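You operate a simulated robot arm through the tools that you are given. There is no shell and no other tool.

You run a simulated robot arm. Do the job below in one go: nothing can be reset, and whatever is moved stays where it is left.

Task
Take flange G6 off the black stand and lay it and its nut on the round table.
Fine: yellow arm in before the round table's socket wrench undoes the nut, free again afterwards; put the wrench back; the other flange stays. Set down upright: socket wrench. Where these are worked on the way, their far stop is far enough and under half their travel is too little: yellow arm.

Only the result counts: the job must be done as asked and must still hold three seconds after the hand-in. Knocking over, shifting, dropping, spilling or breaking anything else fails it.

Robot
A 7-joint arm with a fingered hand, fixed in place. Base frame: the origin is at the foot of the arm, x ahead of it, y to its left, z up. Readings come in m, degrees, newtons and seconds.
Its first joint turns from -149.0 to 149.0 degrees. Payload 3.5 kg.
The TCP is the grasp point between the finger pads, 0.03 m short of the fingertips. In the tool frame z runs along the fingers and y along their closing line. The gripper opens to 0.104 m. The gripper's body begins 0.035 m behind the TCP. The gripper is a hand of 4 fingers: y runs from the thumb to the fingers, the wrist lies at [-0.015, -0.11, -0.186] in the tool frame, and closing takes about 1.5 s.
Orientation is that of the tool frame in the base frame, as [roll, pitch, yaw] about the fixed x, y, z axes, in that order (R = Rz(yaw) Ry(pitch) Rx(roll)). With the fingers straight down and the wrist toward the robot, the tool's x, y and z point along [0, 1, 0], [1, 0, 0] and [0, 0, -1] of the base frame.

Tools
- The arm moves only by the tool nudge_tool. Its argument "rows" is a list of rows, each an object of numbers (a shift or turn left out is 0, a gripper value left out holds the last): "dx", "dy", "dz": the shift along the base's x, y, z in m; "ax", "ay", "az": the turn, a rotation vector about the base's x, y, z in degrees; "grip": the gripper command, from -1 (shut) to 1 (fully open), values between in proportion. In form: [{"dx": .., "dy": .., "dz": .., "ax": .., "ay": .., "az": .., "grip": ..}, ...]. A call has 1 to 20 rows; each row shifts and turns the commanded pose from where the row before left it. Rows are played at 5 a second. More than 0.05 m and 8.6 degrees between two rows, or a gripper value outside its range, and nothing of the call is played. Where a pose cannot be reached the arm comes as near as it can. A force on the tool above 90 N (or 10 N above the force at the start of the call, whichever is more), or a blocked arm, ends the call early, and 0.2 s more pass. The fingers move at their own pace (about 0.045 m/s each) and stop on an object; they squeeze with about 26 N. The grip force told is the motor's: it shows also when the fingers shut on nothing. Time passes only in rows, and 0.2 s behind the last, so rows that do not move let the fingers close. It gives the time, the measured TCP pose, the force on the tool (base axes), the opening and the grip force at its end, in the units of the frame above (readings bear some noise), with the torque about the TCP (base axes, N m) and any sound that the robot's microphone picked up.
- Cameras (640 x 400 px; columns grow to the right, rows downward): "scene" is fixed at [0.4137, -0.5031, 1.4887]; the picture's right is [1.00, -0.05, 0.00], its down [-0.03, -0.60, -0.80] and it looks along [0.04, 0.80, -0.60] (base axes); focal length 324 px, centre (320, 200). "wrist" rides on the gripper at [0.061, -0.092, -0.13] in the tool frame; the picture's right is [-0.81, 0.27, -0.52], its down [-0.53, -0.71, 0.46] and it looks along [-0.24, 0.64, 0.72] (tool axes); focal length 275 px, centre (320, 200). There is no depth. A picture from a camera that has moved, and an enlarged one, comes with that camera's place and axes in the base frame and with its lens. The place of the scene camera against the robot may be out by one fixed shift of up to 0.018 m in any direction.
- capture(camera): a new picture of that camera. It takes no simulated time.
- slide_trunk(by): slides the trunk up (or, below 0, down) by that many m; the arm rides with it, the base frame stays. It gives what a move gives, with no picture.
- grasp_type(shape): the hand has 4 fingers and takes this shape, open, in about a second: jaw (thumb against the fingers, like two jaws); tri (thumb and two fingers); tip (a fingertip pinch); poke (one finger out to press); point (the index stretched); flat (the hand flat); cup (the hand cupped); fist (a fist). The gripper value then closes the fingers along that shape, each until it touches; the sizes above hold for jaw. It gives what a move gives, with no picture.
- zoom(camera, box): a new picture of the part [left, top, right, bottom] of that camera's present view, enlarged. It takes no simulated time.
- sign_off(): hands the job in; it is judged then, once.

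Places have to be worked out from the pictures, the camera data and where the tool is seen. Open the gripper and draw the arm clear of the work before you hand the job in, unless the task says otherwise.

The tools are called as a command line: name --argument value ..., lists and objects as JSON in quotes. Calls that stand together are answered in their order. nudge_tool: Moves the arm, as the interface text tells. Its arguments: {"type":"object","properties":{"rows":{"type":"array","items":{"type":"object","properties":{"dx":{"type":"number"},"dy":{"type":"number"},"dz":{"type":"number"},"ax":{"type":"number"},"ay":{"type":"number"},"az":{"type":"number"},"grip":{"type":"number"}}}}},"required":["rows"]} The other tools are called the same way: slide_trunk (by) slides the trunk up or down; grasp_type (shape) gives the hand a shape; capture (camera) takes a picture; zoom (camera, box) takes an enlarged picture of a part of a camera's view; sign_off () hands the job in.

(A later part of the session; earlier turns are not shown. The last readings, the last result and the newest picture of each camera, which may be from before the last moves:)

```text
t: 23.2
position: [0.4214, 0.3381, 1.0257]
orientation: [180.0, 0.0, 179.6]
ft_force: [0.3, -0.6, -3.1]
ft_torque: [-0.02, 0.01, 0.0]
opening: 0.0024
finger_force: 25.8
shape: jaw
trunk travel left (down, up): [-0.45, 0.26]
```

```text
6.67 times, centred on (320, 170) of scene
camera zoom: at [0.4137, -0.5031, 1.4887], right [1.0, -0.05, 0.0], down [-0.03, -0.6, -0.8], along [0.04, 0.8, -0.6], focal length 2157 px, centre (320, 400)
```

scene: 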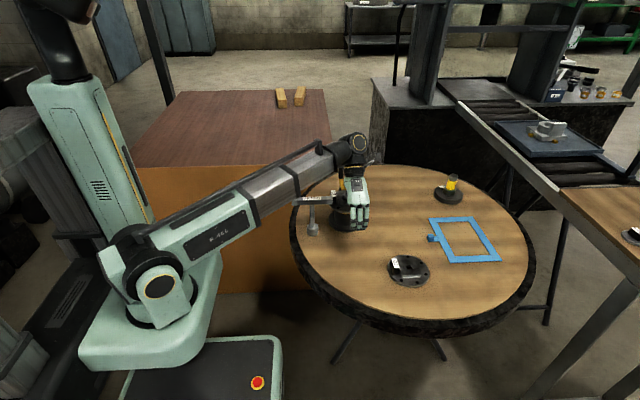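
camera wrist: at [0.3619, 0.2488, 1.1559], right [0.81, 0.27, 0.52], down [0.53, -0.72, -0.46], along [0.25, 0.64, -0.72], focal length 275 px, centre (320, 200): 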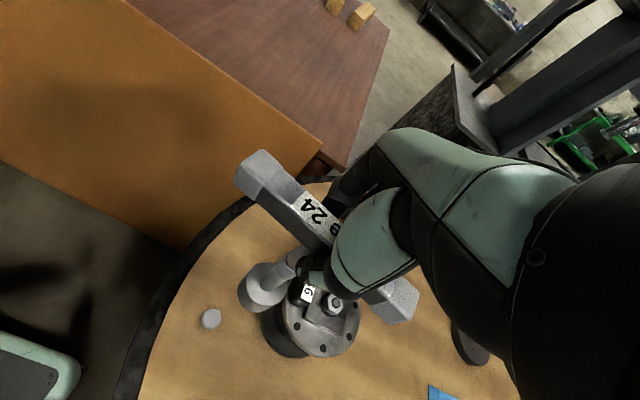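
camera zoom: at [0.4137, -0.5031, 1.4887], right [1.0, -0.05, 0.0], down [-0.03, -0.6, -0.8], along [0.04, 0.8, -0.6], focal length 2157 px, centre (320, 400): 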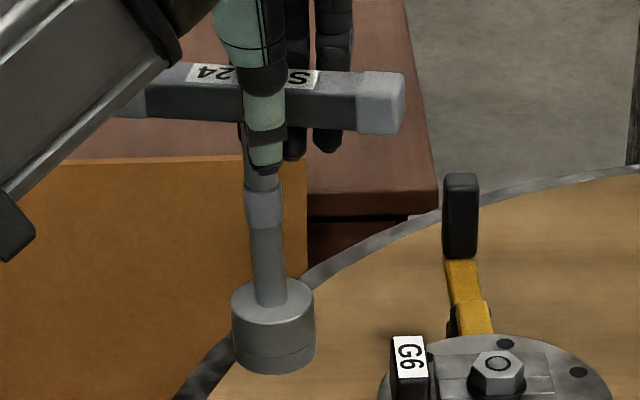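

The peg is at (0.421, 0.338); the bar is now at about −11° in the hand and the shaft may lean ~2–3°. I'll zoom in on the shaft to measure the tilt.

zoom --camera "scene" --box '[300, 155, 332, 200]'

zoom --camera "wrist" --box '[230, 240, 320, 320]'

zoom --camera "scene" --box '[338, 187, 356, 201]'

```text
8.89 times, centred on (316, 178) of scene
camera zoom: at [0.4137, -0.5031, 1.4887], right [1.0, -0.05, 0.0], down [-0.03, -0.6, -0.8], along [0.04, 0.8, -0.6], focal length 2875 px, centre (356, 400)
```

zoom: 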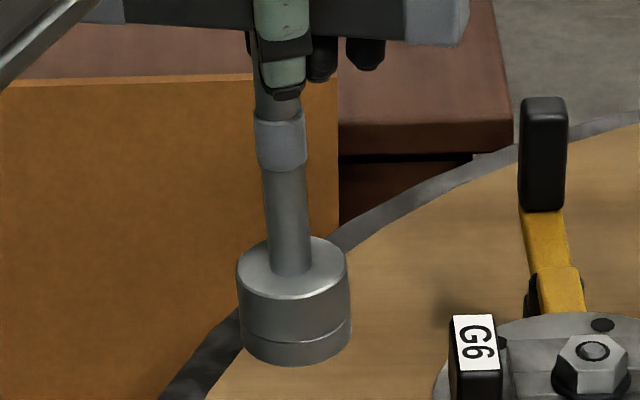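

```text
5.00 times, centred on (275, 280) of wrist
camera zoom: at [0.3619, 0.2488, 1.1559], right [0.81, 0.27, 0.52], down [0.53, -0.72, -0.46], along [0.25, 0.64, -0.72], focal length 1376 px, centre (545, -200)
```

zoom: 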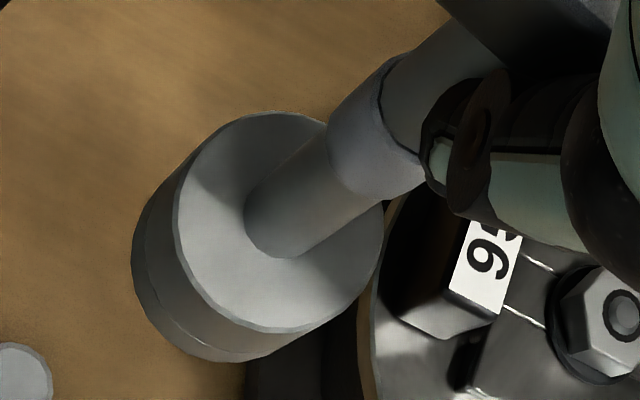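

```text
16.00 times, centred on (347, 194) of scene
camera zoom: at [0.4137, -0.5031, 1.4887], right [1.0, -0.05, 0.0], down [-0.03, -0.6, -0.8], along [0.04, 0.8, -0.6], focal length 5176 px, centre (-112, 296)
```

zoom: 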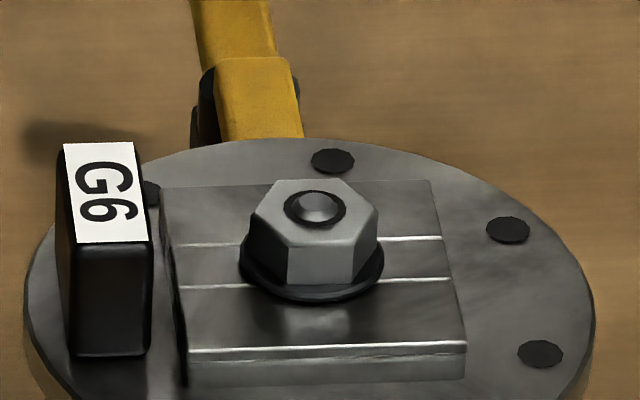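

The shaft leans ~2.8° toward +x at the bottom, which I'll correct by tilting the hand. The nut's flats lie parallel to x; I'll carry the wrench over the nut (≈0.541, 0.392) while turning to yaw ~71, so the bar sits at a multiple of 60° with lots of counter-clockwise travel ahead.

nudge_tool --rows '[{"ay": 2.8}, {"dx": 0.0083, "dy": 0.004, "az": -7.8}, {"dx": 0.0083, "dy": 0.004, "az": -7.8}, {"dx": 0.0083, "dy": 0.004, "az": -7.8}, {"dx": 0.0083, "dy": 0.004, "az": -7.8}, {"dx": 0.0083, "dy": 0.004, "az": -7.8}, {"dx": 0.0083, "dy": 0.004, "az": -7.8}, {"dx": 0.0083, "dy": 0.004, "az": -7.8}, {}]'

zoom --camera "scene" --box '[290, 100, 410, 220]'

```text
t: 25.2
position: [0.4798, 0.366, 1.0262]
orientation: [180.0, -2.7, 125.0]
ft_force: [0.1, 0.3, -2.5]
ft_torque: [-0.01, 0.02, 0.01]
opening: 0.0026
finger_force: 25.5
shape: jaw
trunk travel left (down, up): [-0.45, 0.26]
```

```text
3.33 times, centred on (350, 160) of scene
camera zoom: at [0.4137, -0.5031, 1.4887], right [1.0, -0.05, 0.0], down [-0.03, -0.6, -0.8], along [0.04, 0.8, -0.6], focal length 1078 px, centre (220, 333)
```

zoom: 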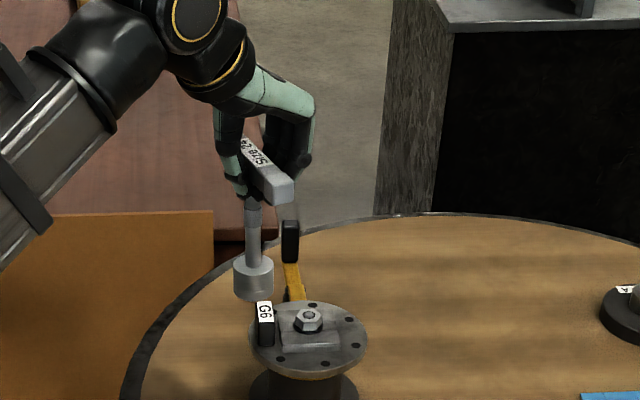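

Going well; I continue to above the nut with the remaining rotation.

nudge_tool --rows '[{"dx": 0.0083, "dy": 0.0038, "az": -7.8}, {"dx": 0.0083, "dy": 0.0038, "az": -7.8}, {"dx": 0.0083, "dy": 0.0038, "az": -7.8}, {"dx": 0.0083, "dy": 0.0038, "az": -7.8}, {"dx": 0.0083, "dy": 0.0038, "az": -7.8}, {"dx": 0.0083, "dy": 0.0038, "az": -7.8}, {"dx": 0.0083, "dy": 0.0038, "az": -7.5}, {}]'

zoom --camera "scene" --box '[310, 130, 390, 220]'

capture --camera "wrist"

```text
t: 27.0
position: [0.5388, 0.3915, 1.0249]
orientation: [180.0, -2.8, 70.7]
ft_force: [-0.1, 0.3, -3.3]
ft_torque: [-0.04, 0.01, 0.03]
opening: 0.0027
finger_force: 26.2
shape: jaw
trunk travel left (down, up): [-0.45, 0.26]
```

```text
4.44 times, centred on (350, 175) of scene
camera zoom: at [0.4137, -0.5031, 1.4887], right [1.0, -0.05, 0.0], down [-0.03, -0.6, -0.8], along [0.04, 0.8, -0.6], focal length 1438 px, centre (187, 311)
```

zoom: 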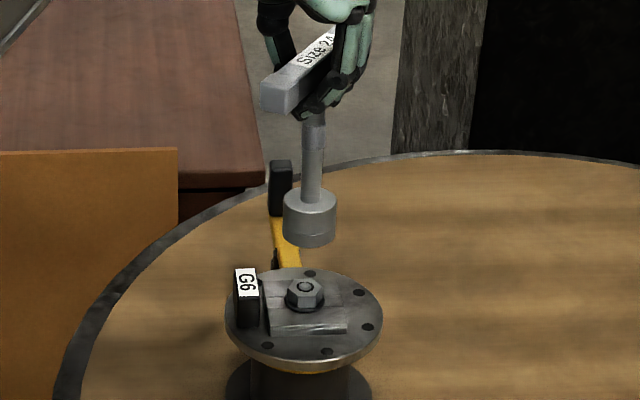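

```text
taken
camera wrist: at [0.4711, 0.4757, 1.1584], right [-0.02, -0.88, 0.48], down [-0.84, -0.24, -0.48], along [0.54, -0.41, -0.74], focal length 275 px, centre (320, 200)
```

wrist: 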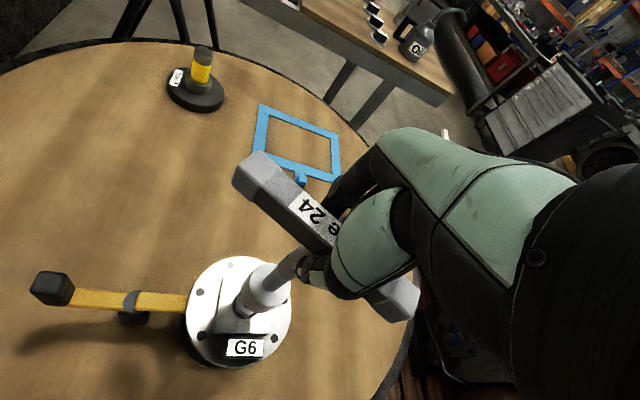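

The socket hangs nearly over the nut. I'll zoom both views for fine alignment.

zoom --camera "scene" --box '[330, 150, 370, 210]'

zoom --camera "wrist" --box '[180, 230, 320, 370]'

```text
6.67 times, centred on (350, 180) of scene
camera zoom: at [0.4137, -0.5031, 1.4887], right [1.0, -0.05, 0.0], down [-0.03, -0.6, -0.8], along [0.04, 0.8, -0.6], focal length 2157 px, centre (120, 333)
```

zoom: 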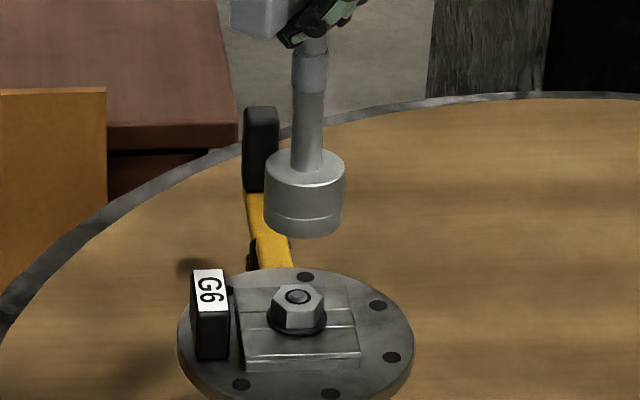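

```text
2.86 times, centred on (250, 300) of wrist
camera zoom: at [0.4711, 0.4757, 1.1584], right [-0.02, -0.88, 0.48], down [-0.84, -0.24, -0.48], along [0.54, -0.41, -0.74], focal length 786 px, centre (520, -86)
```

zoom: 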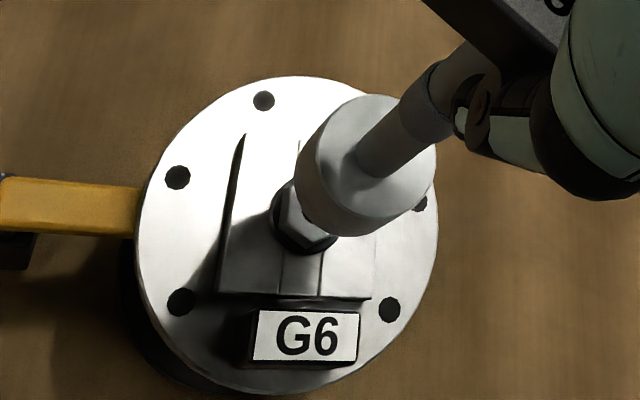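

The socket is within ~2 mm of the nut axis in both views. I'll lower 40 mm, then proceed in small steps watching the force.

nudge_tool --rows '[{"dx": -0.001, "dz": -0.015}, {"dz": -0.015}, {"dz": -0.01}, {}]'

zoom --camera "scene" --box '[330, 160, 370, 210]'

zoom --camera "wrist" --box '[200, 230, 320, 350]'

```text
t: 28.0
position: [0.538, 0.3937, 0.9864]
orientation: [-180.0, -2.9, 70.7]
ft_force: [-0.4, -0.2, -3.5]
ft_torque: [0.0, 0.02, -0.01]
opening: 0.0026
finger_force: 26.1
shape: jaw
trunk travel left (down, up): [-0.45, 0.26]
```

```text
8.00 times, centred on (350, 185) of scene
camera zoom: at [0.4137, -0.5031, 1.4887], right [1.0, -0.05, 0.0], down [-0.03, -0.6, -0.8], along [0.04, 0.8, -0.6], focal length 2588 px, centre (80, 320)
```

zoom: 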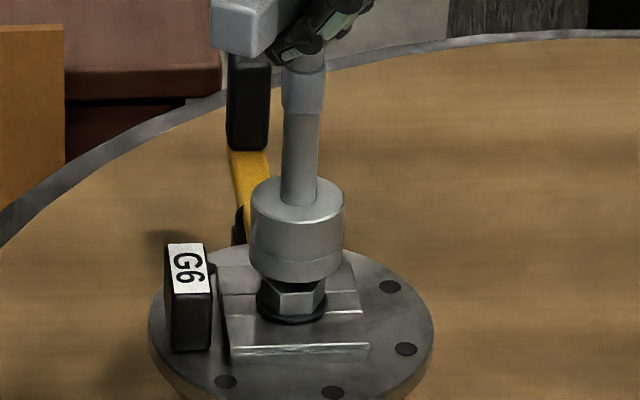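

```text
3.33 times, centred on (260, 290) of wrist
camera zoom: at [0.4712, 0.476, 1.1191], right [-0.02, -0.88, 0.48], down [-0.84, -0.24, -0.48], along [0.54, -0.41, -0.74], focal length 918 px, centre (520, -100)
```

zoom: 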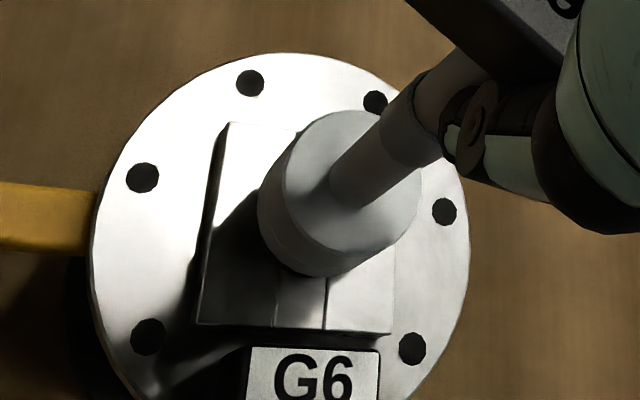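

Alignment looks good in x (about 1 mm) and within a few mm in y. I'll lower in small steps and look at the force.

nudge_tool --rows '[{"dx": -0.001, "dy": -0.002, "dz": -0.004}, {"dz": -0.004}, {}]'

zoom --camera "scene" --box '[330, 160, 370, 210]'

```text
t: 28.8
position: [0.5372, 0.3904, 0.9793]
orientation: [180.0, -2.8, 70.6]
ft_force: [-0.1, 0.4, -2.2]
ft_torque: [-0.03, 0.0, -0.01]
opening: 0.0024
finger_force: 26.2
shape: jaw
trunk travel left (down, up): [-0.45, 0.26]
```

```text
8.00 times, centred on (350, 185) of scene
camera zoom: at [0.4137, -0.5031, 1.4887], right [1.0, -0.05, 0.0], down [-0.03, -0.6, -0.8], along [0.04, 0.8, -0.6], focal length 2588 px, centre (80, 320)
```

zoom: 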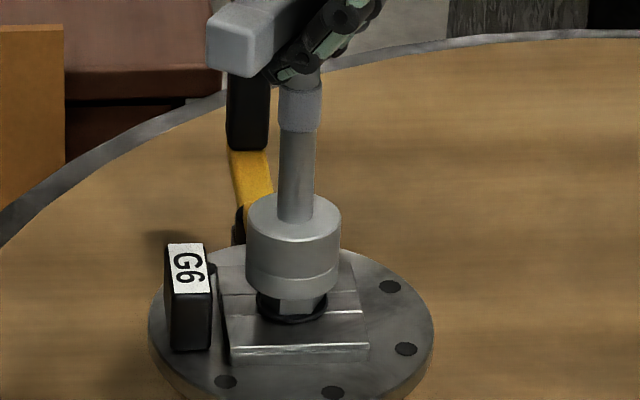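

No contact yet, and the socket is centred in x over the nut. I lower further in small steps.

nudge_tool --rows '[{"dz": -0.003}, {"dz": -0.003}, {}]'

zoom --camera "scene" --box '[330, 160, 370, 210]'

zoom --camera "wrist" --box '[200, 230, 320, 350]'

```text
t: 29.6
position: [0.534, 0.3913, 0.9731]
orientation: [179.9, -2.8, 70.7]
ft_force: [1.4, -0.5, -3.3]
ft_torque: [-0.03, 0.01, 0.02]
opening: 0.0024
finger_force: 25.8
shape: jaw
trunk travel left (down, up): [-0.45, 0.26]
```

```text
8.00 times, centred on (350, 185) of scene
camera zoom: at [0.4137, -0.5031, 1.4887], right [1.0, -0.05, 0.0], down [-0.03, -0.6, -0.8], along [0.04, 0.8, -0.6], focal length 2588 px, centre (80, 320)
```

zoom: 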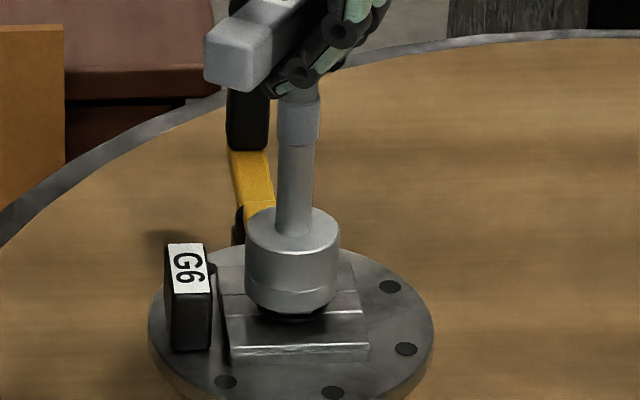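

```text
3.33 times, centred on (260, 290) of wrist
camera zoom: at [0.4694, 0.4742, 1.105], right [-0.02, -0.88, 0.48], down [-0.84, -0.24, -0.48], along [0.54, -0.41, -0.74], focal length 918 px, centre (520, -100)
```

zoom: 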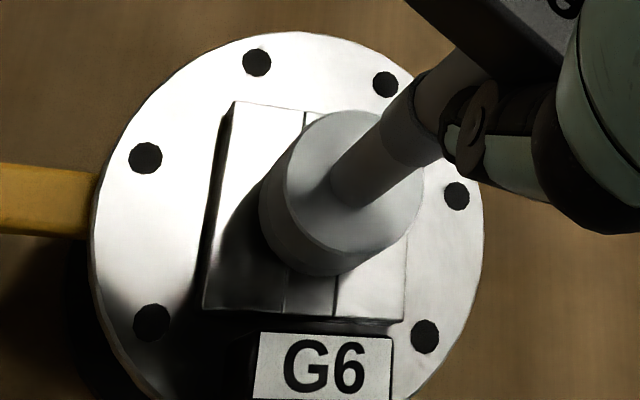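

The socket seems to be slipping over the nut with no upward resistance. Lowering further.

nudge_tool --rows '[{"dz": -0.002}, {"dz": -0.002}, {}]'

zoom --camera "scene" --box '[330, 160, 370, 210]'

```text
t: 30.4
position: [0.5339, 0.3901, 0.9694]
orientation: [180.0, -2.7, 70.7]
ft_force: [-1.0, -0.4, 7.1]
ft_torque: [0.01, 0.0, -0.02]
opening: 0.0026
finger_force: 26.0
shape: jaw
trunk travel left (down, up): [-0.45, 0.26]
```

```text
8.00 times, centred on (350, 185) of scene
camera zoom: at [0.4137, -0.5031, 1.4887], right [1.0, -0.05, 0.0], down [-0.03, -0.6, -0.8], along [0.04, 0.8, -0.6], focal length 2588 px, centre (80, 320)
```

zoom: 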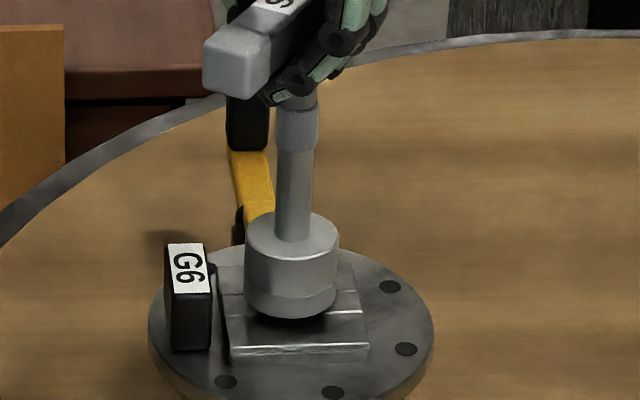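

Contact now: about 10 N upward, with the nut hidden inside the socket. I'll try turning counter-clockwise 16° while watching torque.

nudge_tool --rows '[{"dx": 0.0002, "dy": -0.0007, "az": 8}, {"dx": 0.0003, "dy": -0.0006, "az": 8}, {}]'

zoom --camera "scene" --box '[330, 160, 370, 210]'

capture --camera "wrist"

```text
t: 31.2
position: [0.5367, 0.3887, 0.9677]
orientation: [180.0, -2.8, 86.7]
ft_force: [0.5, 0.1, 5.9]
ft_torque: [0.01, -0.09, -0.14]
opening: 0.0032
finger_force: 25.8
shape: jaw
trunk travel left (down, up): [-0.45, 0.26]
```

```text
8.00 times, centred on (350, 185) of scene
camera zoom: at [0.4137, -0.5031, 1.4887], right [1.0, -0.05, 0.0], down [-0.03, -0.6, -0.8], along [0.04, 0.8, -0.6], focal length 2588 px, centre (80, 320)
```

zoom: 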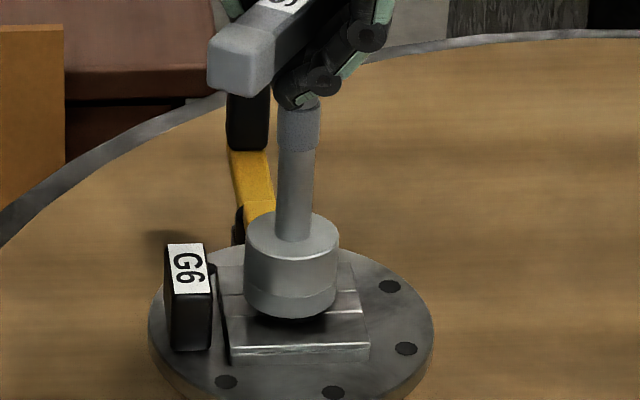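

```text
taken
camera wrist: at [0.4489, 0.4497, 1.1015], right [0.23, -0.85, 0.48], down [-0.74, -0.47, -0.48], along [0.63, -0.24, -0.74], focal length 275 px, centre (320, 200)
```

wrist: 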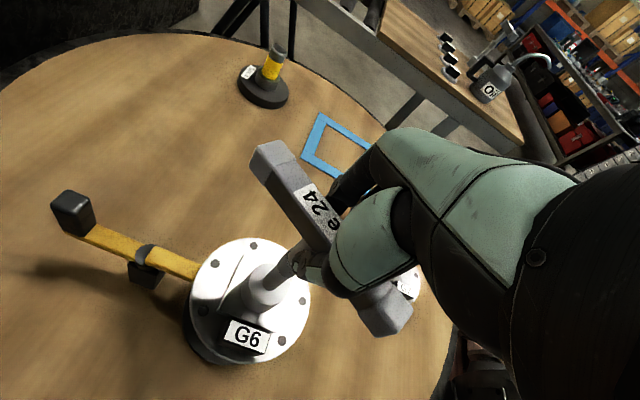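

The bar (at ~60°) stayed put and slipped in my grip, so the nut holds and the centre grip can't transmit the torque. I'll release the wrench (it stands on the nut) and then grip it near a bar end for leverage.

nudge_tool --rows '[{"grip": -0.7}, {"grip": -0.4}, {"grip": -0.1}, {"grip": 0.2}, {}, {}]'

zoom --camera "scene" --box '[320, 140, 380, 210]'

capture --camera "wrist"

```text
t: 32.6
position: [0.5349, 0.3895, 0.9688]
orientation: [180.0, -2.7, 86.8]
ft_force: [0.4, -0.6, 0.8]
ft_torque: [-0.02, 0.01, 0.03]
opening: 0.0619
finger_force: 0.0
shape: jaw
trunk travel left (down, up): [-0.45, 0.26]
```

```text
5.71 times, centred on (350, 175) of scene
camera zoom: at [0.4137, -0.5031, 1.4887], right [1.0, -0.05, 0.0], down [-0.03, -0.6, -0.8], along [0.04, 0.8, -0.6], focal length 1848 px, centre (149, 343)
```

zoom: 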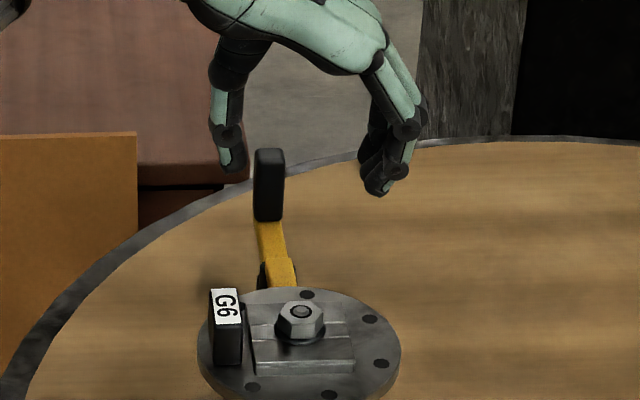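

```text
taken
camera wrist: at [0.4492, 0.4502, 1.1011], right [0.23, -0.85, 0.48], down [-0.74, -0.47, -0.48], along [0.63, -0.25, -0.74], focal length 275 px, centre (320, 200)
```

wrist: 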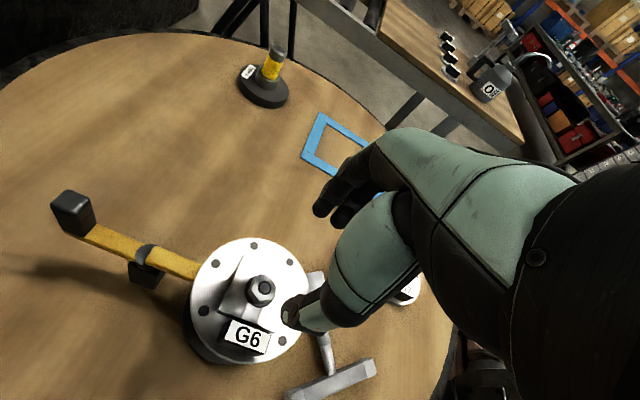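

The wrench did not stay on the nut and toppled onto the table. I'll look at where it lies.

capture --camera "scene"

zoom --camera "scene" --box '[300, 170, 420, 270]'

zoom --camera "wrist" --box '[180, 220, 420, 400]'

```text
taken
```

scene: 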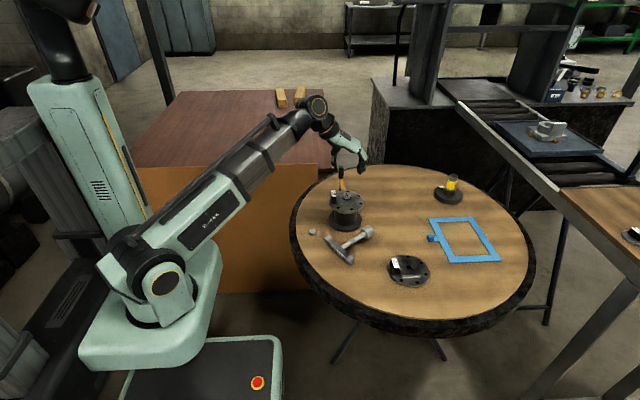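

```text
4.00 times, centred on (360, 220) of scene
camera zoom: at [0.4137, -0.5031, 1.4887], right [1.0, -0.05, 0.0], down [-0.03, -0.6, -0.8], along [0.04, 0.8, -0.6], focal length 1294 px, centre (160, 120)
```

zoom: 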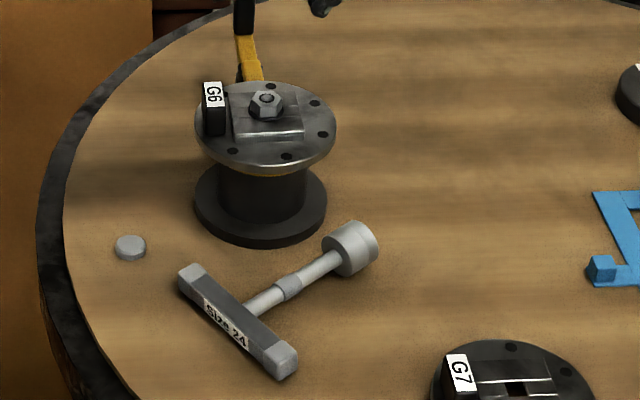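

```text
2.22 times, centred on (300, 310) of wrist
camera zoom: at [0.4492, 0.4502, 1.1011], right [0.23, -0.85, 0.48], down [-0.74, -0.47, -0.48], along [0.63, -0.25, -0.74], focal length 612 px, centre (364, -44)
```

zoom: 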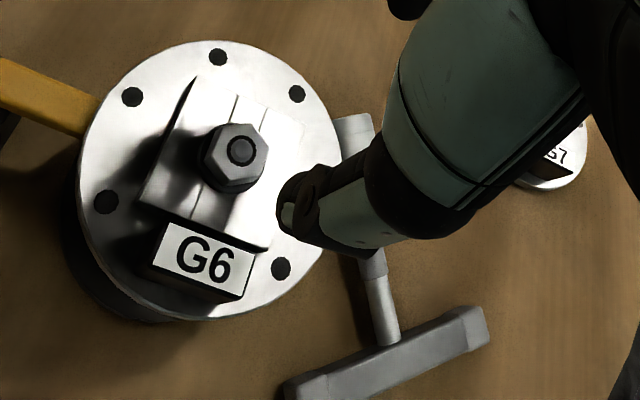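

The wrench lies flat between the stand and G7: bar centre near (0.506, 0.230), socket near (0.608, 0.305), shaft direction ~36°. Nothing else appears disturbed. I'll rise, remove the small hand tilt, and turn toward yaw ~216 above it so the wrist stays clear of the stand.

nudge_tool --rows '[{"dz": 0.04, "ax": -2.8}, {"dz": 0.04}, {"dy": -0.0088, "az": 8}, {"dy": -0.0088, "az": 8}, {"dy": -0.0088, "az": 8}, {"dy": -0.0088, "az": 8}, {"dy": -0.0088, "az": 8}, {"dy": -0.0088, "az": 8}, {"dy": -0.0088, "az": 8}, {"dy": -0.0088, "az": 8}]'

capture --camera "wrist"

```text
t: 34.8
position: [0.5364, 0.3203, 1.0485]
orientation: [179.8, 0.0, 150.9]
ft_force: [-0.4, -0.3, -0.8]
ft_torque: [0.03, -0.02, 0.03]
opening: 0.0617
finger_force: 0.1
shape: jaw
trunk travel left (down, up): [-0.45, 0.26]
```

```text
taken
camera wrist: at [0.4394, 0.2699, 1.1775], right [0.84, -0.16, 0.52], down [0.12, -0.88, -0.46], along [0.53, 0.45, -0.72], focal length 275 px, centre (320, 200)
```

wrist: 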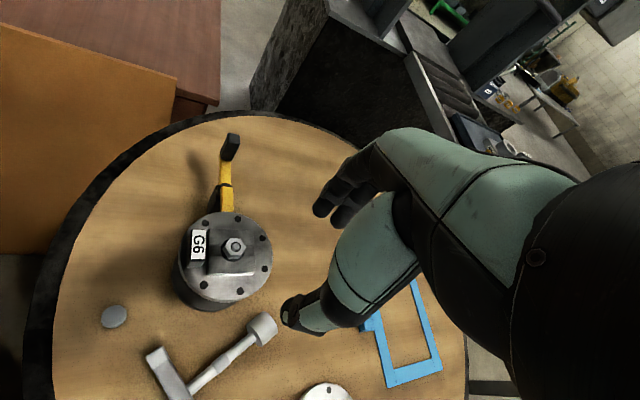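

I can see the lying wrench. Continuing the turn in steps to check reachability.

nudge_tool --rows '[{"dy": -0.009, "az": 8}, {"dy": -0.009, "az": 8}, {"dy": -0.009, "az": 8}, {"dy": -0.009, "az": 8}]'

nudge_tool --rows '[{"dy": -0.009, "az": 8}, {"dy": -0.009, "az": 8}]'

nudge_tool --rows '[{"dy": -0.009, "az": 8}, {"dy": -0.009, "az": 8}]'

capture --camera "wrist"

```text
t: 35.8
position: [0.5361, 0.2826, 1.0472]
orientation: [179.8, 0.0, -177.2]
ft_force: [-0.4, 0.0, 0.3]
ft_torque: [0.01, 0.02, -0.03]
opening: 0.062
finger_force: 0.1
shape: jaw
trunk travel left (down, up): [-0.45, 0.26]
```

```text
t: 36.3
position: [0.5384, 0.275, 1.0477]
orientation: [179.5, -0.1, -169.9]
ft_force: [67.4, -1.9, 36.3]
ft_torque: [-3.93, 11.11, 7.77]
opening: 0.0621
finger_force: 0.0
shape: jaw
trunk travel left (down, up): [-0.45, 0.26]
stopped in row 2: the force on the tool passed its limit at 223 N (the readings are from after the stop); the commanded pose is now the measured one
```

```text
t: 36.5
position: [0.5396, 0.2742, 1.0492]
orientation: [179.2, -0.3, -169.6]
ft_force: [86.4, 3.3, 46.4]
ft_torque: [-5.73, 14.01, 9.65]
opening: 0.0619
finger_force: 0.1
shape: jaw
trunk travel left (down, up): [-0.45, 0.26]
stopped in row 1: the force on the tool passed its limit at 202 N (the readings are from after the stop); the commanded pose is now the measured one
```

```text
taken
camera wrist: at [0.4985, 0.1729, 1.1782], right [0.75, 0.41, 0.52], down [0.65, -0.6, -0.47], along [0.12, 0.69, -0.72], focal length 275 px, centre (320, 200)
```

wrist: 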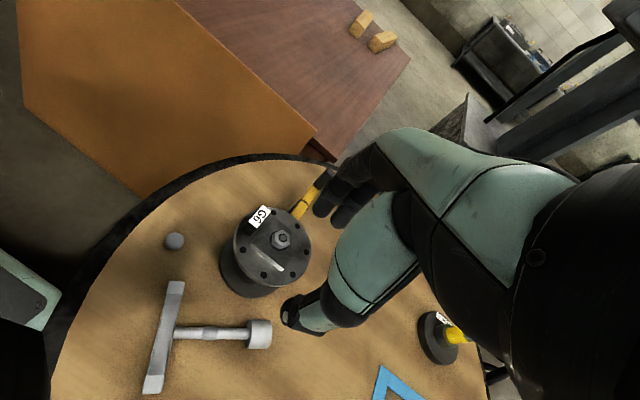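

The hand met the robot's own forearm at yaw ~190, so that's the limit on this side. Backing off immediately.

nudge_tool --rows '[{"az": -6}, {"az": -6}]'

zoom --camera "wrist" --box '[120, 200, 330, 400]'

capture --camera "scene"

```text
t: 36.8
position: [0.5407, 0.2743, 1.048]
orientation: [179.4, -0.1, -170.2]
ft_force: [43.0, 14.6, 20.1]
ft_torque: [-4.42, 6.84, 3.96]
opening: 0.0619
finger_force: 0.0
shape: jaw
trunk travel left (down, up): [-0.45, 0.26]
stopped in row 1: the force on the tool passed its limit at 170 N (the readings are from after the stop); the commanded pose is now the measured one
```

```text
2.00 times, centred on (225, 300) of wrist
camera zoom: at [0.4973, 0.173, 1.1779], right [0.75, 0.41, 0.52], down [0.65, -0.61, -0.46], along [0.13, 0.68, -0.72], focal length 551 px, centre (510, 0)
```

zoom: 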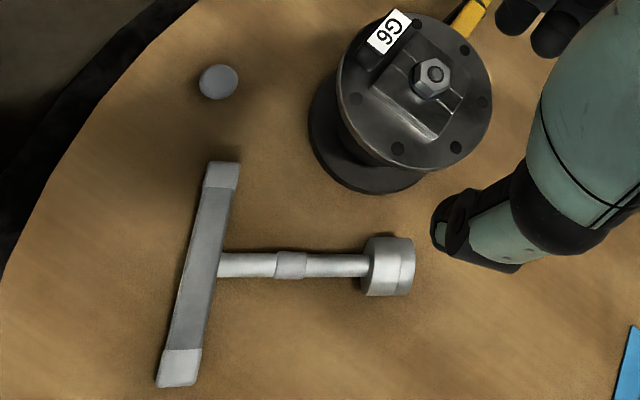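

```text
taken
```

scene: 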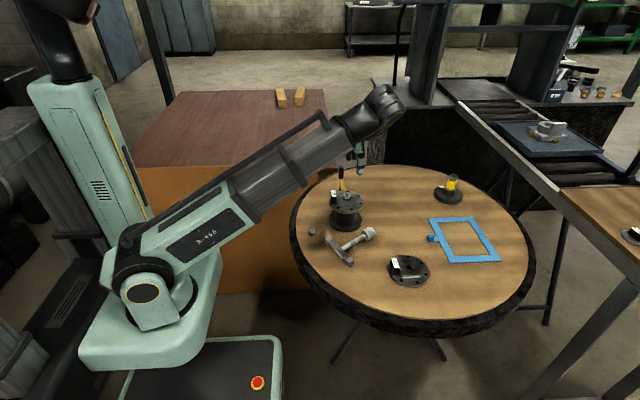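

The force is dropping as I back off; continuing to unwind in small steps.

nudge_tool --rows '[{"az": -4}]'

nudge_tool --rows '[{"az": -4}, {"az": -4}]'

nudge_tool --rows '[{"az": -4}, {"az": -4}]'

```text
t: 37.2
position: [0.5394, 0.2748, 1.0476]
orientation: [179.4, -0.1, -174.0]
ft_force: [0.4, 0.1, 0.2]
ft_torque: [0.01, -0.01, 0.0]
opening: 0.062
finger_force: 0.0
shape: jaw
trunk travel left (down, up): [-0.45, 0.26]
```

```text
t: 37.8
position: [0.5386, 0.274, 1.048]
orientation: [179.4, -0.1, 178.0]
ft_force: [0.3, 0.0, -0.1]
ft_torque: [0.0, -0.03, -0.04]
opening: 0.062
finger_force: 0.1
shape: jaw
trunk travel left (down, up): [-0.45, 0.26]
```

```text
t: 38.4
position: [0.5387, 0.2743, 1.0485]
orientation: [179.3, -0.2, 170.0]
ft_force: [-0.6, -0.5, -0.2]
ft_torque: [0.01, 0.02, 0.01]
opening: 0.0622
finger_force: 0.0
shape: jaw
trunk travel left (down, up): [-0.45, 0.26]
```

Free again (yaw limit here is about 185°). To stand the wrench up I'll need the hand tilted toward pointing outward; I'll test in free air how far the hand can tilt that way from yaw ~170.

nudge_tool --rows '[{"az": -6, "dz": 0.02}, {"ax": -1.9, "ay": -7.8}, {"ax": -1.9, "ay": -7.8}, {"ax": -1.9, "ay": -7.8}]'

nudge_tool --rows '[{"ax": -1.9, "ay": -7.8}, {"ax": -1.9, "ay": -7.8}, {"ax": -1.9, "ay": -7.8}]'

capture --camera "scene"

```text
t: 39.4
position: [0.5393, 0.2739, 1.0698]
orientation: [178.4, 24.1, 163.9]
ft_force: [-0.9, 0.5, -1.3]
ft_torque: [-0.01, -0.04, 0.0]
opening: 0.062
finger_force: 0.1
shape: jaw
trunk travel left (down, up): [-0.45, 0.26]
```

```text
t: 40.2
position: [0.5401, 0.2737, 1.0685]
orientation: [176.9, 48.0, 163.0]
ft_force: [0.3, 0.0, 0.2]
ft_torque: [-0.01, 0.01, -0.01]
opening: 0.0619
finger_force: 0.1
shape: jaw
trunk travel left (down, up): [-0.45, 0.26]
```

```text
taken
```

scene: 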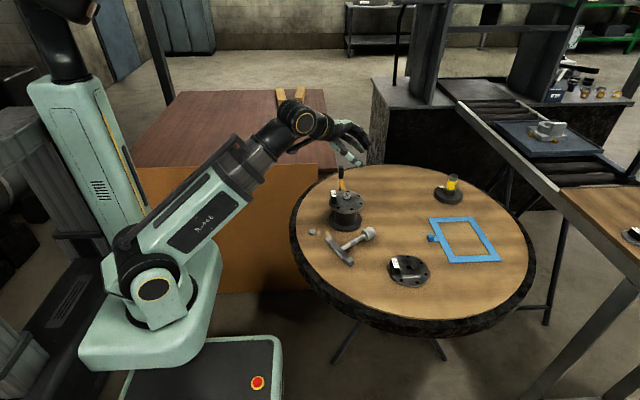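

48° of tilt is fine. I'll test the rest up to ~85°.

nudge_tool --rows '[{"ax": -1.9, "ay": -7.8}, {"ax": -1.9, "ay": -7.8}, {"ax": -1.9, "ay": -7.8}]'

nudge_tool --rows '[{"ax": -1.9, "ay": -7.8}, {"ax": -0.9, "ay": -3.9}]'

capture --camera "scene"

```text
t: 41.0
position: [0.5466, 0.2797, 1.0734]
orientation: [171.9, 72.0, 158.5]
ft_force: [0.5, -0.7, -0.8]
ft_torque: [0.03, -0.02, 0.0]
opening: 0.0619
finger_force: 0.0
shape: jaw
out of reach, approached as far as the arm can: row 3
trunk travel left (down, up): [-0.45, 0.26]
```

```text
t: 41.6
position: [0.5629, 0.2915, 1.0808]
orientation: [157.4, 83.7, 144.3]
ft_force: [-0.8, -0.4, 0.3]
ft_torque: [-0.04, -0.01, 0.02]
opening: 0.0622
finger_force: 0.0
shape: jaw
out of reach, approached as far as the arm can: row 1, 2
trunk travel left (down, up): [-0.45, 0.26]
```

```text
taken
```

scene: 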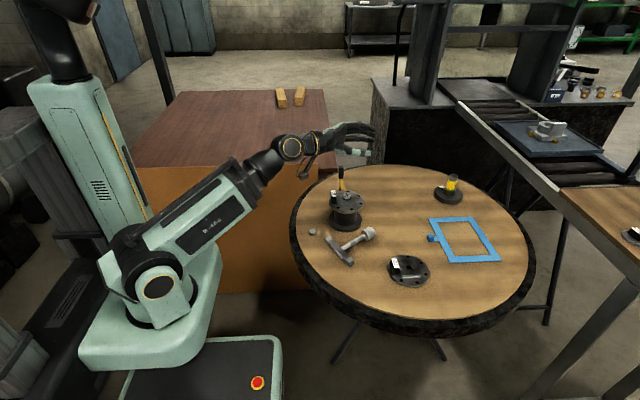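

The tilt to nearly horizontal is reachable, so I can stand the wrench up later. Now I'll untilt the hand back to pointing down.

nudge_tool --rows '[{"ax": 1.92, "ay": 8.17, "az": 0.35}, {"ax": 1.92, "ay": 8.17, "az": 0.35}, {"ax": 1.92, "ay": 8.17, "az": 0.35}, {"ax": 1.92, "ay": 8.17, "az": 0.35}, {"ax": 1.92, "ay": 8.17, "az": 0.35}, {"ax": 1.92, "ay": 8.17, "az": 0.35}, {"ax": 1.92, "ay": 8.17, "az": 0.35}, {"ax": 1.92, "ay": 8.17, "az": 0.35}, {"ax": 1.92, "ay": 8.17, "az": 0.35}, {"ax": 1.92, "ay": 8.17, "az": 0.35}]'

```text
t: 43.8
position: [0.5631, 0.2911, 1.0811]
orientation: [177.6, 0.2, 166.8]
ft_force: [0.8, -0.5, -0.5]
ft_torque: [0.0, 0.02, 0.0]
opening: 0.0623
finger_force: 0.1
shape: jaw
trunk travel left (down, up): [-0.45, 0.26]
```

Now move above the free arm of the lying bar (≈0.526, 0.195) at yaw ~123, and look.

nudge_tool --rows '[{"ax": -2.34, "ay": 0.55}, {"dx": -0.0062, "dy": -0.016, "dz": -0.0135, "az": -7.3}, {"dx": -0.0062, "dy": -0.016, "dz": -0.0135, "az": -7.3}, {"dx": -0.0062, "dy": -0.016, "dz": -0.0135, "az": -7.3}, {"dx": -0.0062, "dy": -0.016, "dz": -0.0135, "az": -7.3}, {"dx": -0.0062, "dy": -0.016, "dz": -0.0135, "az": -7.3}, {"dx": -0.0062, "dy": -0.016, "dz": -0.0135, "az": -7.3}, {}]'

capture --camera "wrist"

```text
t: 45.6
position: [0.5257, 0.1946, 0.999]
orientation: [-179.9, 0.2, 122.8]
ft_force: [0.3, -0.4, 0.1]
ft_torque: [-0.01, -0.02, -0.02]
opening: 0.0621
finger_force: 0.0
shape: jaw
trunk travel left (down, up): [-0.45, 0.26]
```

```text
taken
camera wrist: at [0.4171, 0.198, 1.1304], right [0.67, -0.53, 0.52], down [-0.31, -0.84, -0.45], along [0.67, 0.14, -0.72], focal length 275 px, centre (320, 200)
```

wrist: 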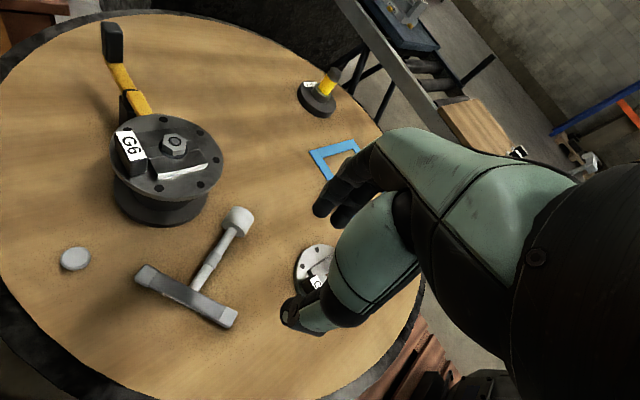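

Zooming in on the lying wrench for accurate coordinates.

zoom --camera "wrist" --box '[120, 190, 280, 340]'

```text
2.67 times, centred on (200, 265) of wrist
camera zoom: at [0.4171, 0.198, 1.1304], right [0.67, -0.53, 0.52], down [-0.31, -0.84, -0.45], along [0.67, 0.14, -0.72], focal length 734 px, centre (640, 27)
```

zoom: 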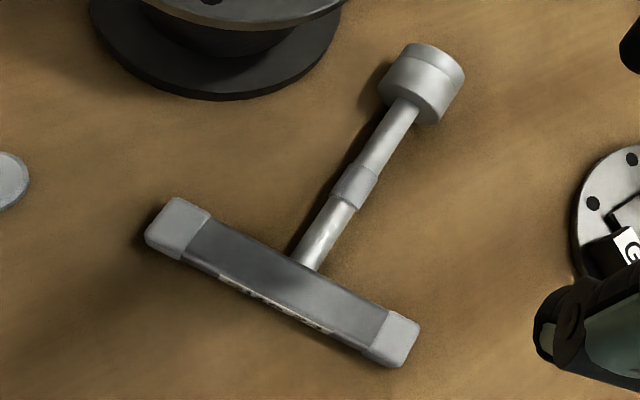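

Bar length computes to 0.128 m as expected, so the bar top is at z ≈ 0.742 and the table at ≈ 0.72. I'll align over the bar's right arm (0.525, 0.2025) and descend toward it.

nudge_tool --rows '[{"dx": -0.001, "dy": 0.008, "dz": -0.04}, {"dz": -0.04}, {"dz": -0.04}, {"dz": -0.04}, {"dz": -0.03}]'

capture --camera "wrist"

zoom --camera "scene" --box '[290, 140, 430, 280]'

```text
t: 46.8
position: [0.5254, 0.2049, 0.8096]
orientation: [-179.9, 0.3, 123.0]
ft_force: [-0.3, -0.8, -0.9]
ft_torque: [0.01, 0.02, 0.04]
opening: 0.0621
finger_force: 0.0
shape: jaw
trunk travel left (down, up): [-0.45, 0.26]
```

```text
taken
camera wrist: at [0.4162, 0.2076, 0.9396], right [0.67, -0.53, 0.52], down [-0.31, -0.84, -0.45], along [0.67, 0.14, -0.72], focal length 275 px, centre (320, 200)
```

wrist: 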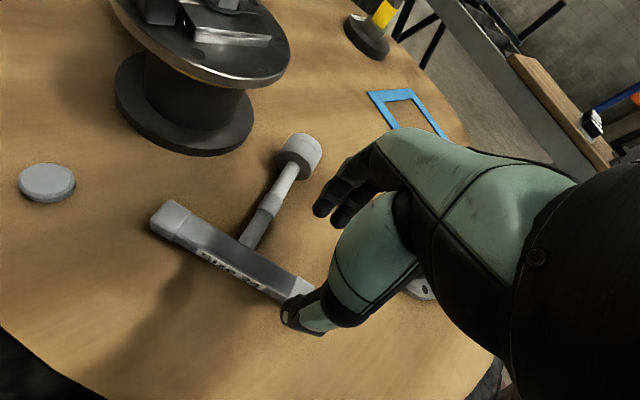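

```text
2.86 times, centred on (360, 210) of scene
camera zoom: at [0.4137, -0.5031, 1.4887], right [1.0, -0.05, 0.0], down [-0.03, -0.6, -0.8], along [0.04, 0.8, -0.6], focal length 924 px, centre (206, 171)
```

zoom: 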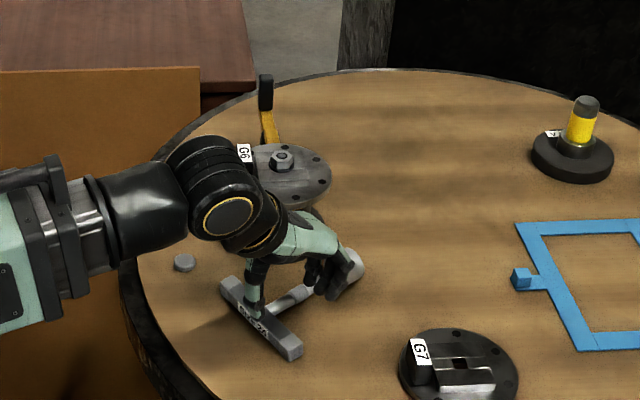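

The hand lines up over the bar's arm. I'll shift ~8 mm outward along the bar so the fingers clear the shaft, then lower toward the table gently.

nudge_tool --rows '[{"dx": 0.0028, "dy": -0.0073}, {"dz": -0.02}, {"dz": -0.015}, {"dz": -0.01}, {}]'

zoom --camera "scene" --box '[320, 190, 400, 270]'

zoom --camera "wrist" --box '[150, 120, 400, 360]'

```text
t: 48.0
position: [0.5275, 0.1956, 0.7653]
orientation: [-180.0, 0.2, 122.9]
ft_force: [-0.8, 0.1, 0.2]
ft_torque: [-0.01, -0.03, -0.01]
opening: 0.0619
finger_force: 0.0
shape: jaw
trunk travel left (down, up): [-0.45, 0.26]
```

```text
5.00 times, centred on (360, 230) of scene
camera zoom: at [0.4137, -0.5031, 1.4887], right [1.0, -0.05, 0.0], down [-0.03, -0.6, -0.8], along [0.04, 0.8, -0.6], focal length 1617 px, centre (120, 50)
```

zoom: 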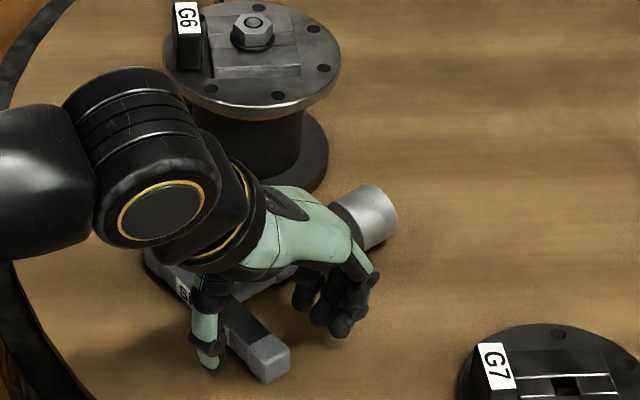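

```text
1.67 times, centred on (275, 240) of wrist
camera zoom: at [0.4185, 0.1989, 0.8954], right [0.67, -0.53, 0.52], down [-0.31, -0.84, -0.45], along [0.67, 0.14, -0.72], focal length 459 px, centre (395, 133)
```

zoom: 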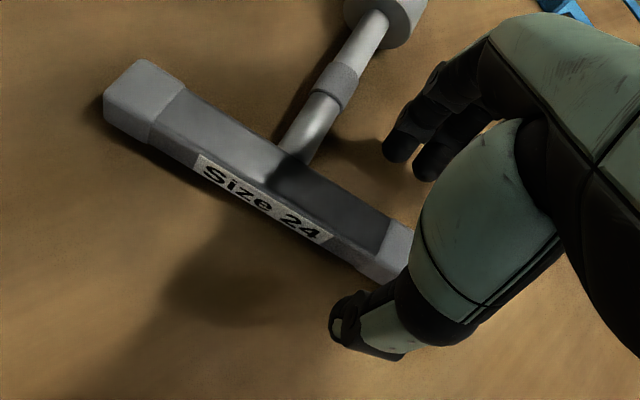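

The hand straddles the arm of the bar. Lower another ~11 mm and close.

nudge_tool --rows '[{"dz": -0.006}, {"dz": -0.005}, {"grip": -1}, {}, {}, {}, {}, {}]'

zoom --camera "scene" --box '[320, 190, 400, 270]'

zoom --camera "wrist" --box '[150, 120, 400, 360]'

```text
t: 49.8
position: [0.527, 0.196, 0.7534]
orientation: [-179.9, 0.2, 122.9]
ft_force: [-1.5, -1.2, 0.0]
ft_torque: [0.0, -0.07, 0.01]
opening: 0.0153
finger_force: 26.8
shape: jaw
trunk travel left (down, up): [-0.45, 0.26]
```

```text
5.00 times, centred on (360, 230) of scene
camera zoom: at [0.4137, -0.5031, 1.4887], right [1.0, -0.05, 0.0], down [-0.03, -0.6, -0.8], along [0.04, 0.8, -0.6], focal length 1617 px, centre (120, 50)
```

zoom: 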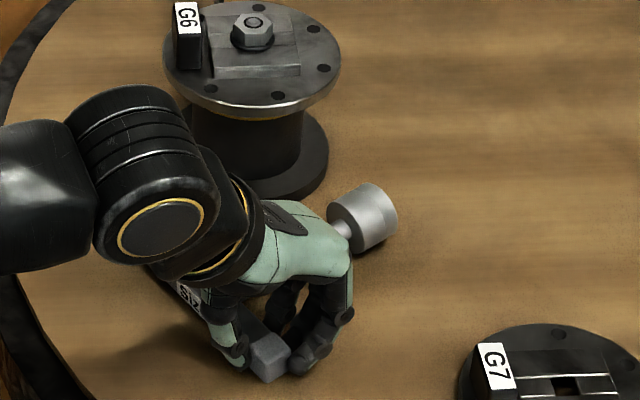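

```text
1.67 times, centred on (275, 240) of wrist
camera zoom: at [0.4186, 0.1991, 0.8837], right [0.67, -0.53, 0.52], down [-0.31, -0.84, -0.45], along [0.67, 0.14, -0.72], focal length 459 px, centre (395, 133)
```

zoom: 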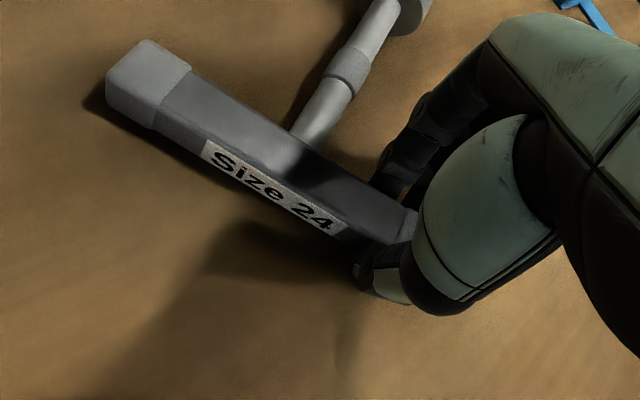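

A firm flush grip this time (opening 15 mm on the bar). I'll lift and check that the wrench comes along.

nudge_tool --rows '[{"dz": 0.01}, {"dz": 0.02}, {"dz": 0.03}, {"dz": 0.03}, {}]'

zoom --camera "scene" --box '[300, 160, 420, 280]'

capture --camera "wrist"

```text
t: 51.0
position: [0.5284, 0.1958, 0.8439]
orientation: [180.0, 0.2, 123.1]
ft_force: [0.3, 0.6, -4.1]
ft_torque: [-0.25, 0.15, 0.02]
opening: 0.0157
finger_force: 26.7
shape: jaw
trunk travel left (down, up): [-0.45, 0.26]
```

```text
3.33 times, centred on (360, 220) of scene
camera zoom: at [0.4137, -0.5031, 1.4887], right [1.0, -0.05, 0.0], down [-0.03, -0.6, -0.8], along [0.04, 0.8, -0.6], focal length 1078 px, centre (187, 133)
```

zoom: 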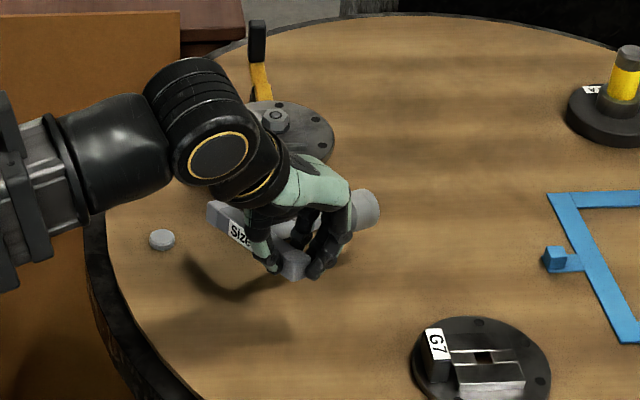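

```text
taken
camera wrist: at [0.4189, 0.1988, 0.9742], right [0.67, -0.53, 0.52], down [-0.31, -0.84, -0.45], along [0.67, 0.14, -0.73], focal length 275 px, centre (320, 200)
```

wrist: 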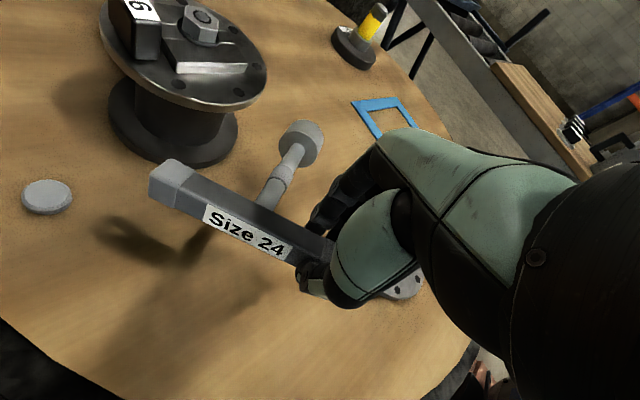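

The wrench is held firmly and level. I'll carry it to the free area on the right (bar around (0.76, 0.36)) while turning it ~50° CCW.

nudge_tool --rows '[{"dx": 0.04, "dy": 0.008, "dz": 0.01}, {"dx": 0.04, "dy": 0.008, "dz": 0.01}, {"dx": 0.04, "dy": 0.008, "dz": 0.01}, {"dx": 0.04, "dy": 0.008}, {"dx": 0.02, "dy": 0.014, "az": 7}, {"dx": 0.02, "dy": 0.016, "az": 7}, {"dx": 0.02, "dy": 0.018, "az": 7}, {"dx": 0.015, "dy": 0.019, "az": 7}, {"dx": 0.015, "dy": 0.02, "az": 7}, {"dx": 0.015, "dy": 0.02, "az": 7}, {"dx": 0.01, "dy": 0.02, "az": 7}, {}]'

capture --camera "scene"

capture --camera "wrist"

```text
t: 53.6
position: [0.8025, 0.3553, 0.8763]
orientation: [-179.9, 0.2, 172.0]
ft_force: [0.6, 0.0, -3.6]
ft_torque: [-0.27, -0.1, 0.0]
opening: 0.0162
finger_force: 26.2
shape: jaw
trunk travel left (down, up): [-0.45, 0.26]
```

```text
taken
```

scene: 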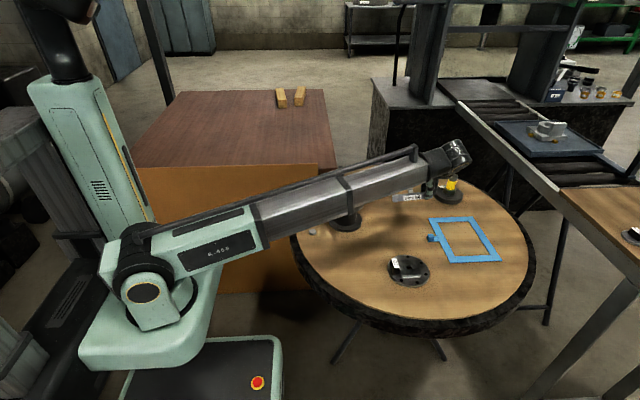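

```text
taken
camera wrist: at [0.73, 0.2738, 1.005], right [0.84, 0.16, 0.52], down [0.43, -0.78, -0.45], along [0.33, 0.6, -0.72], focal length 275 px, centre (320, 200)
```

wrist: 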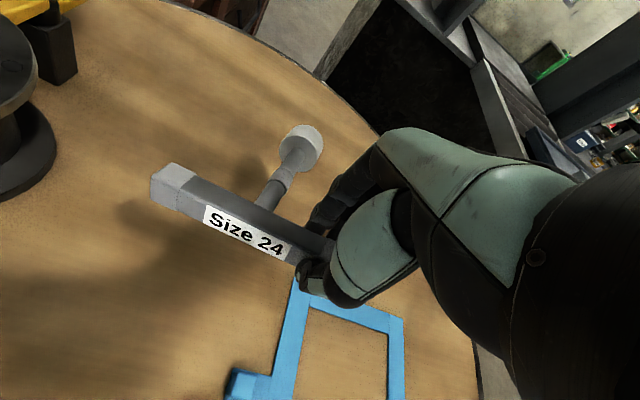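

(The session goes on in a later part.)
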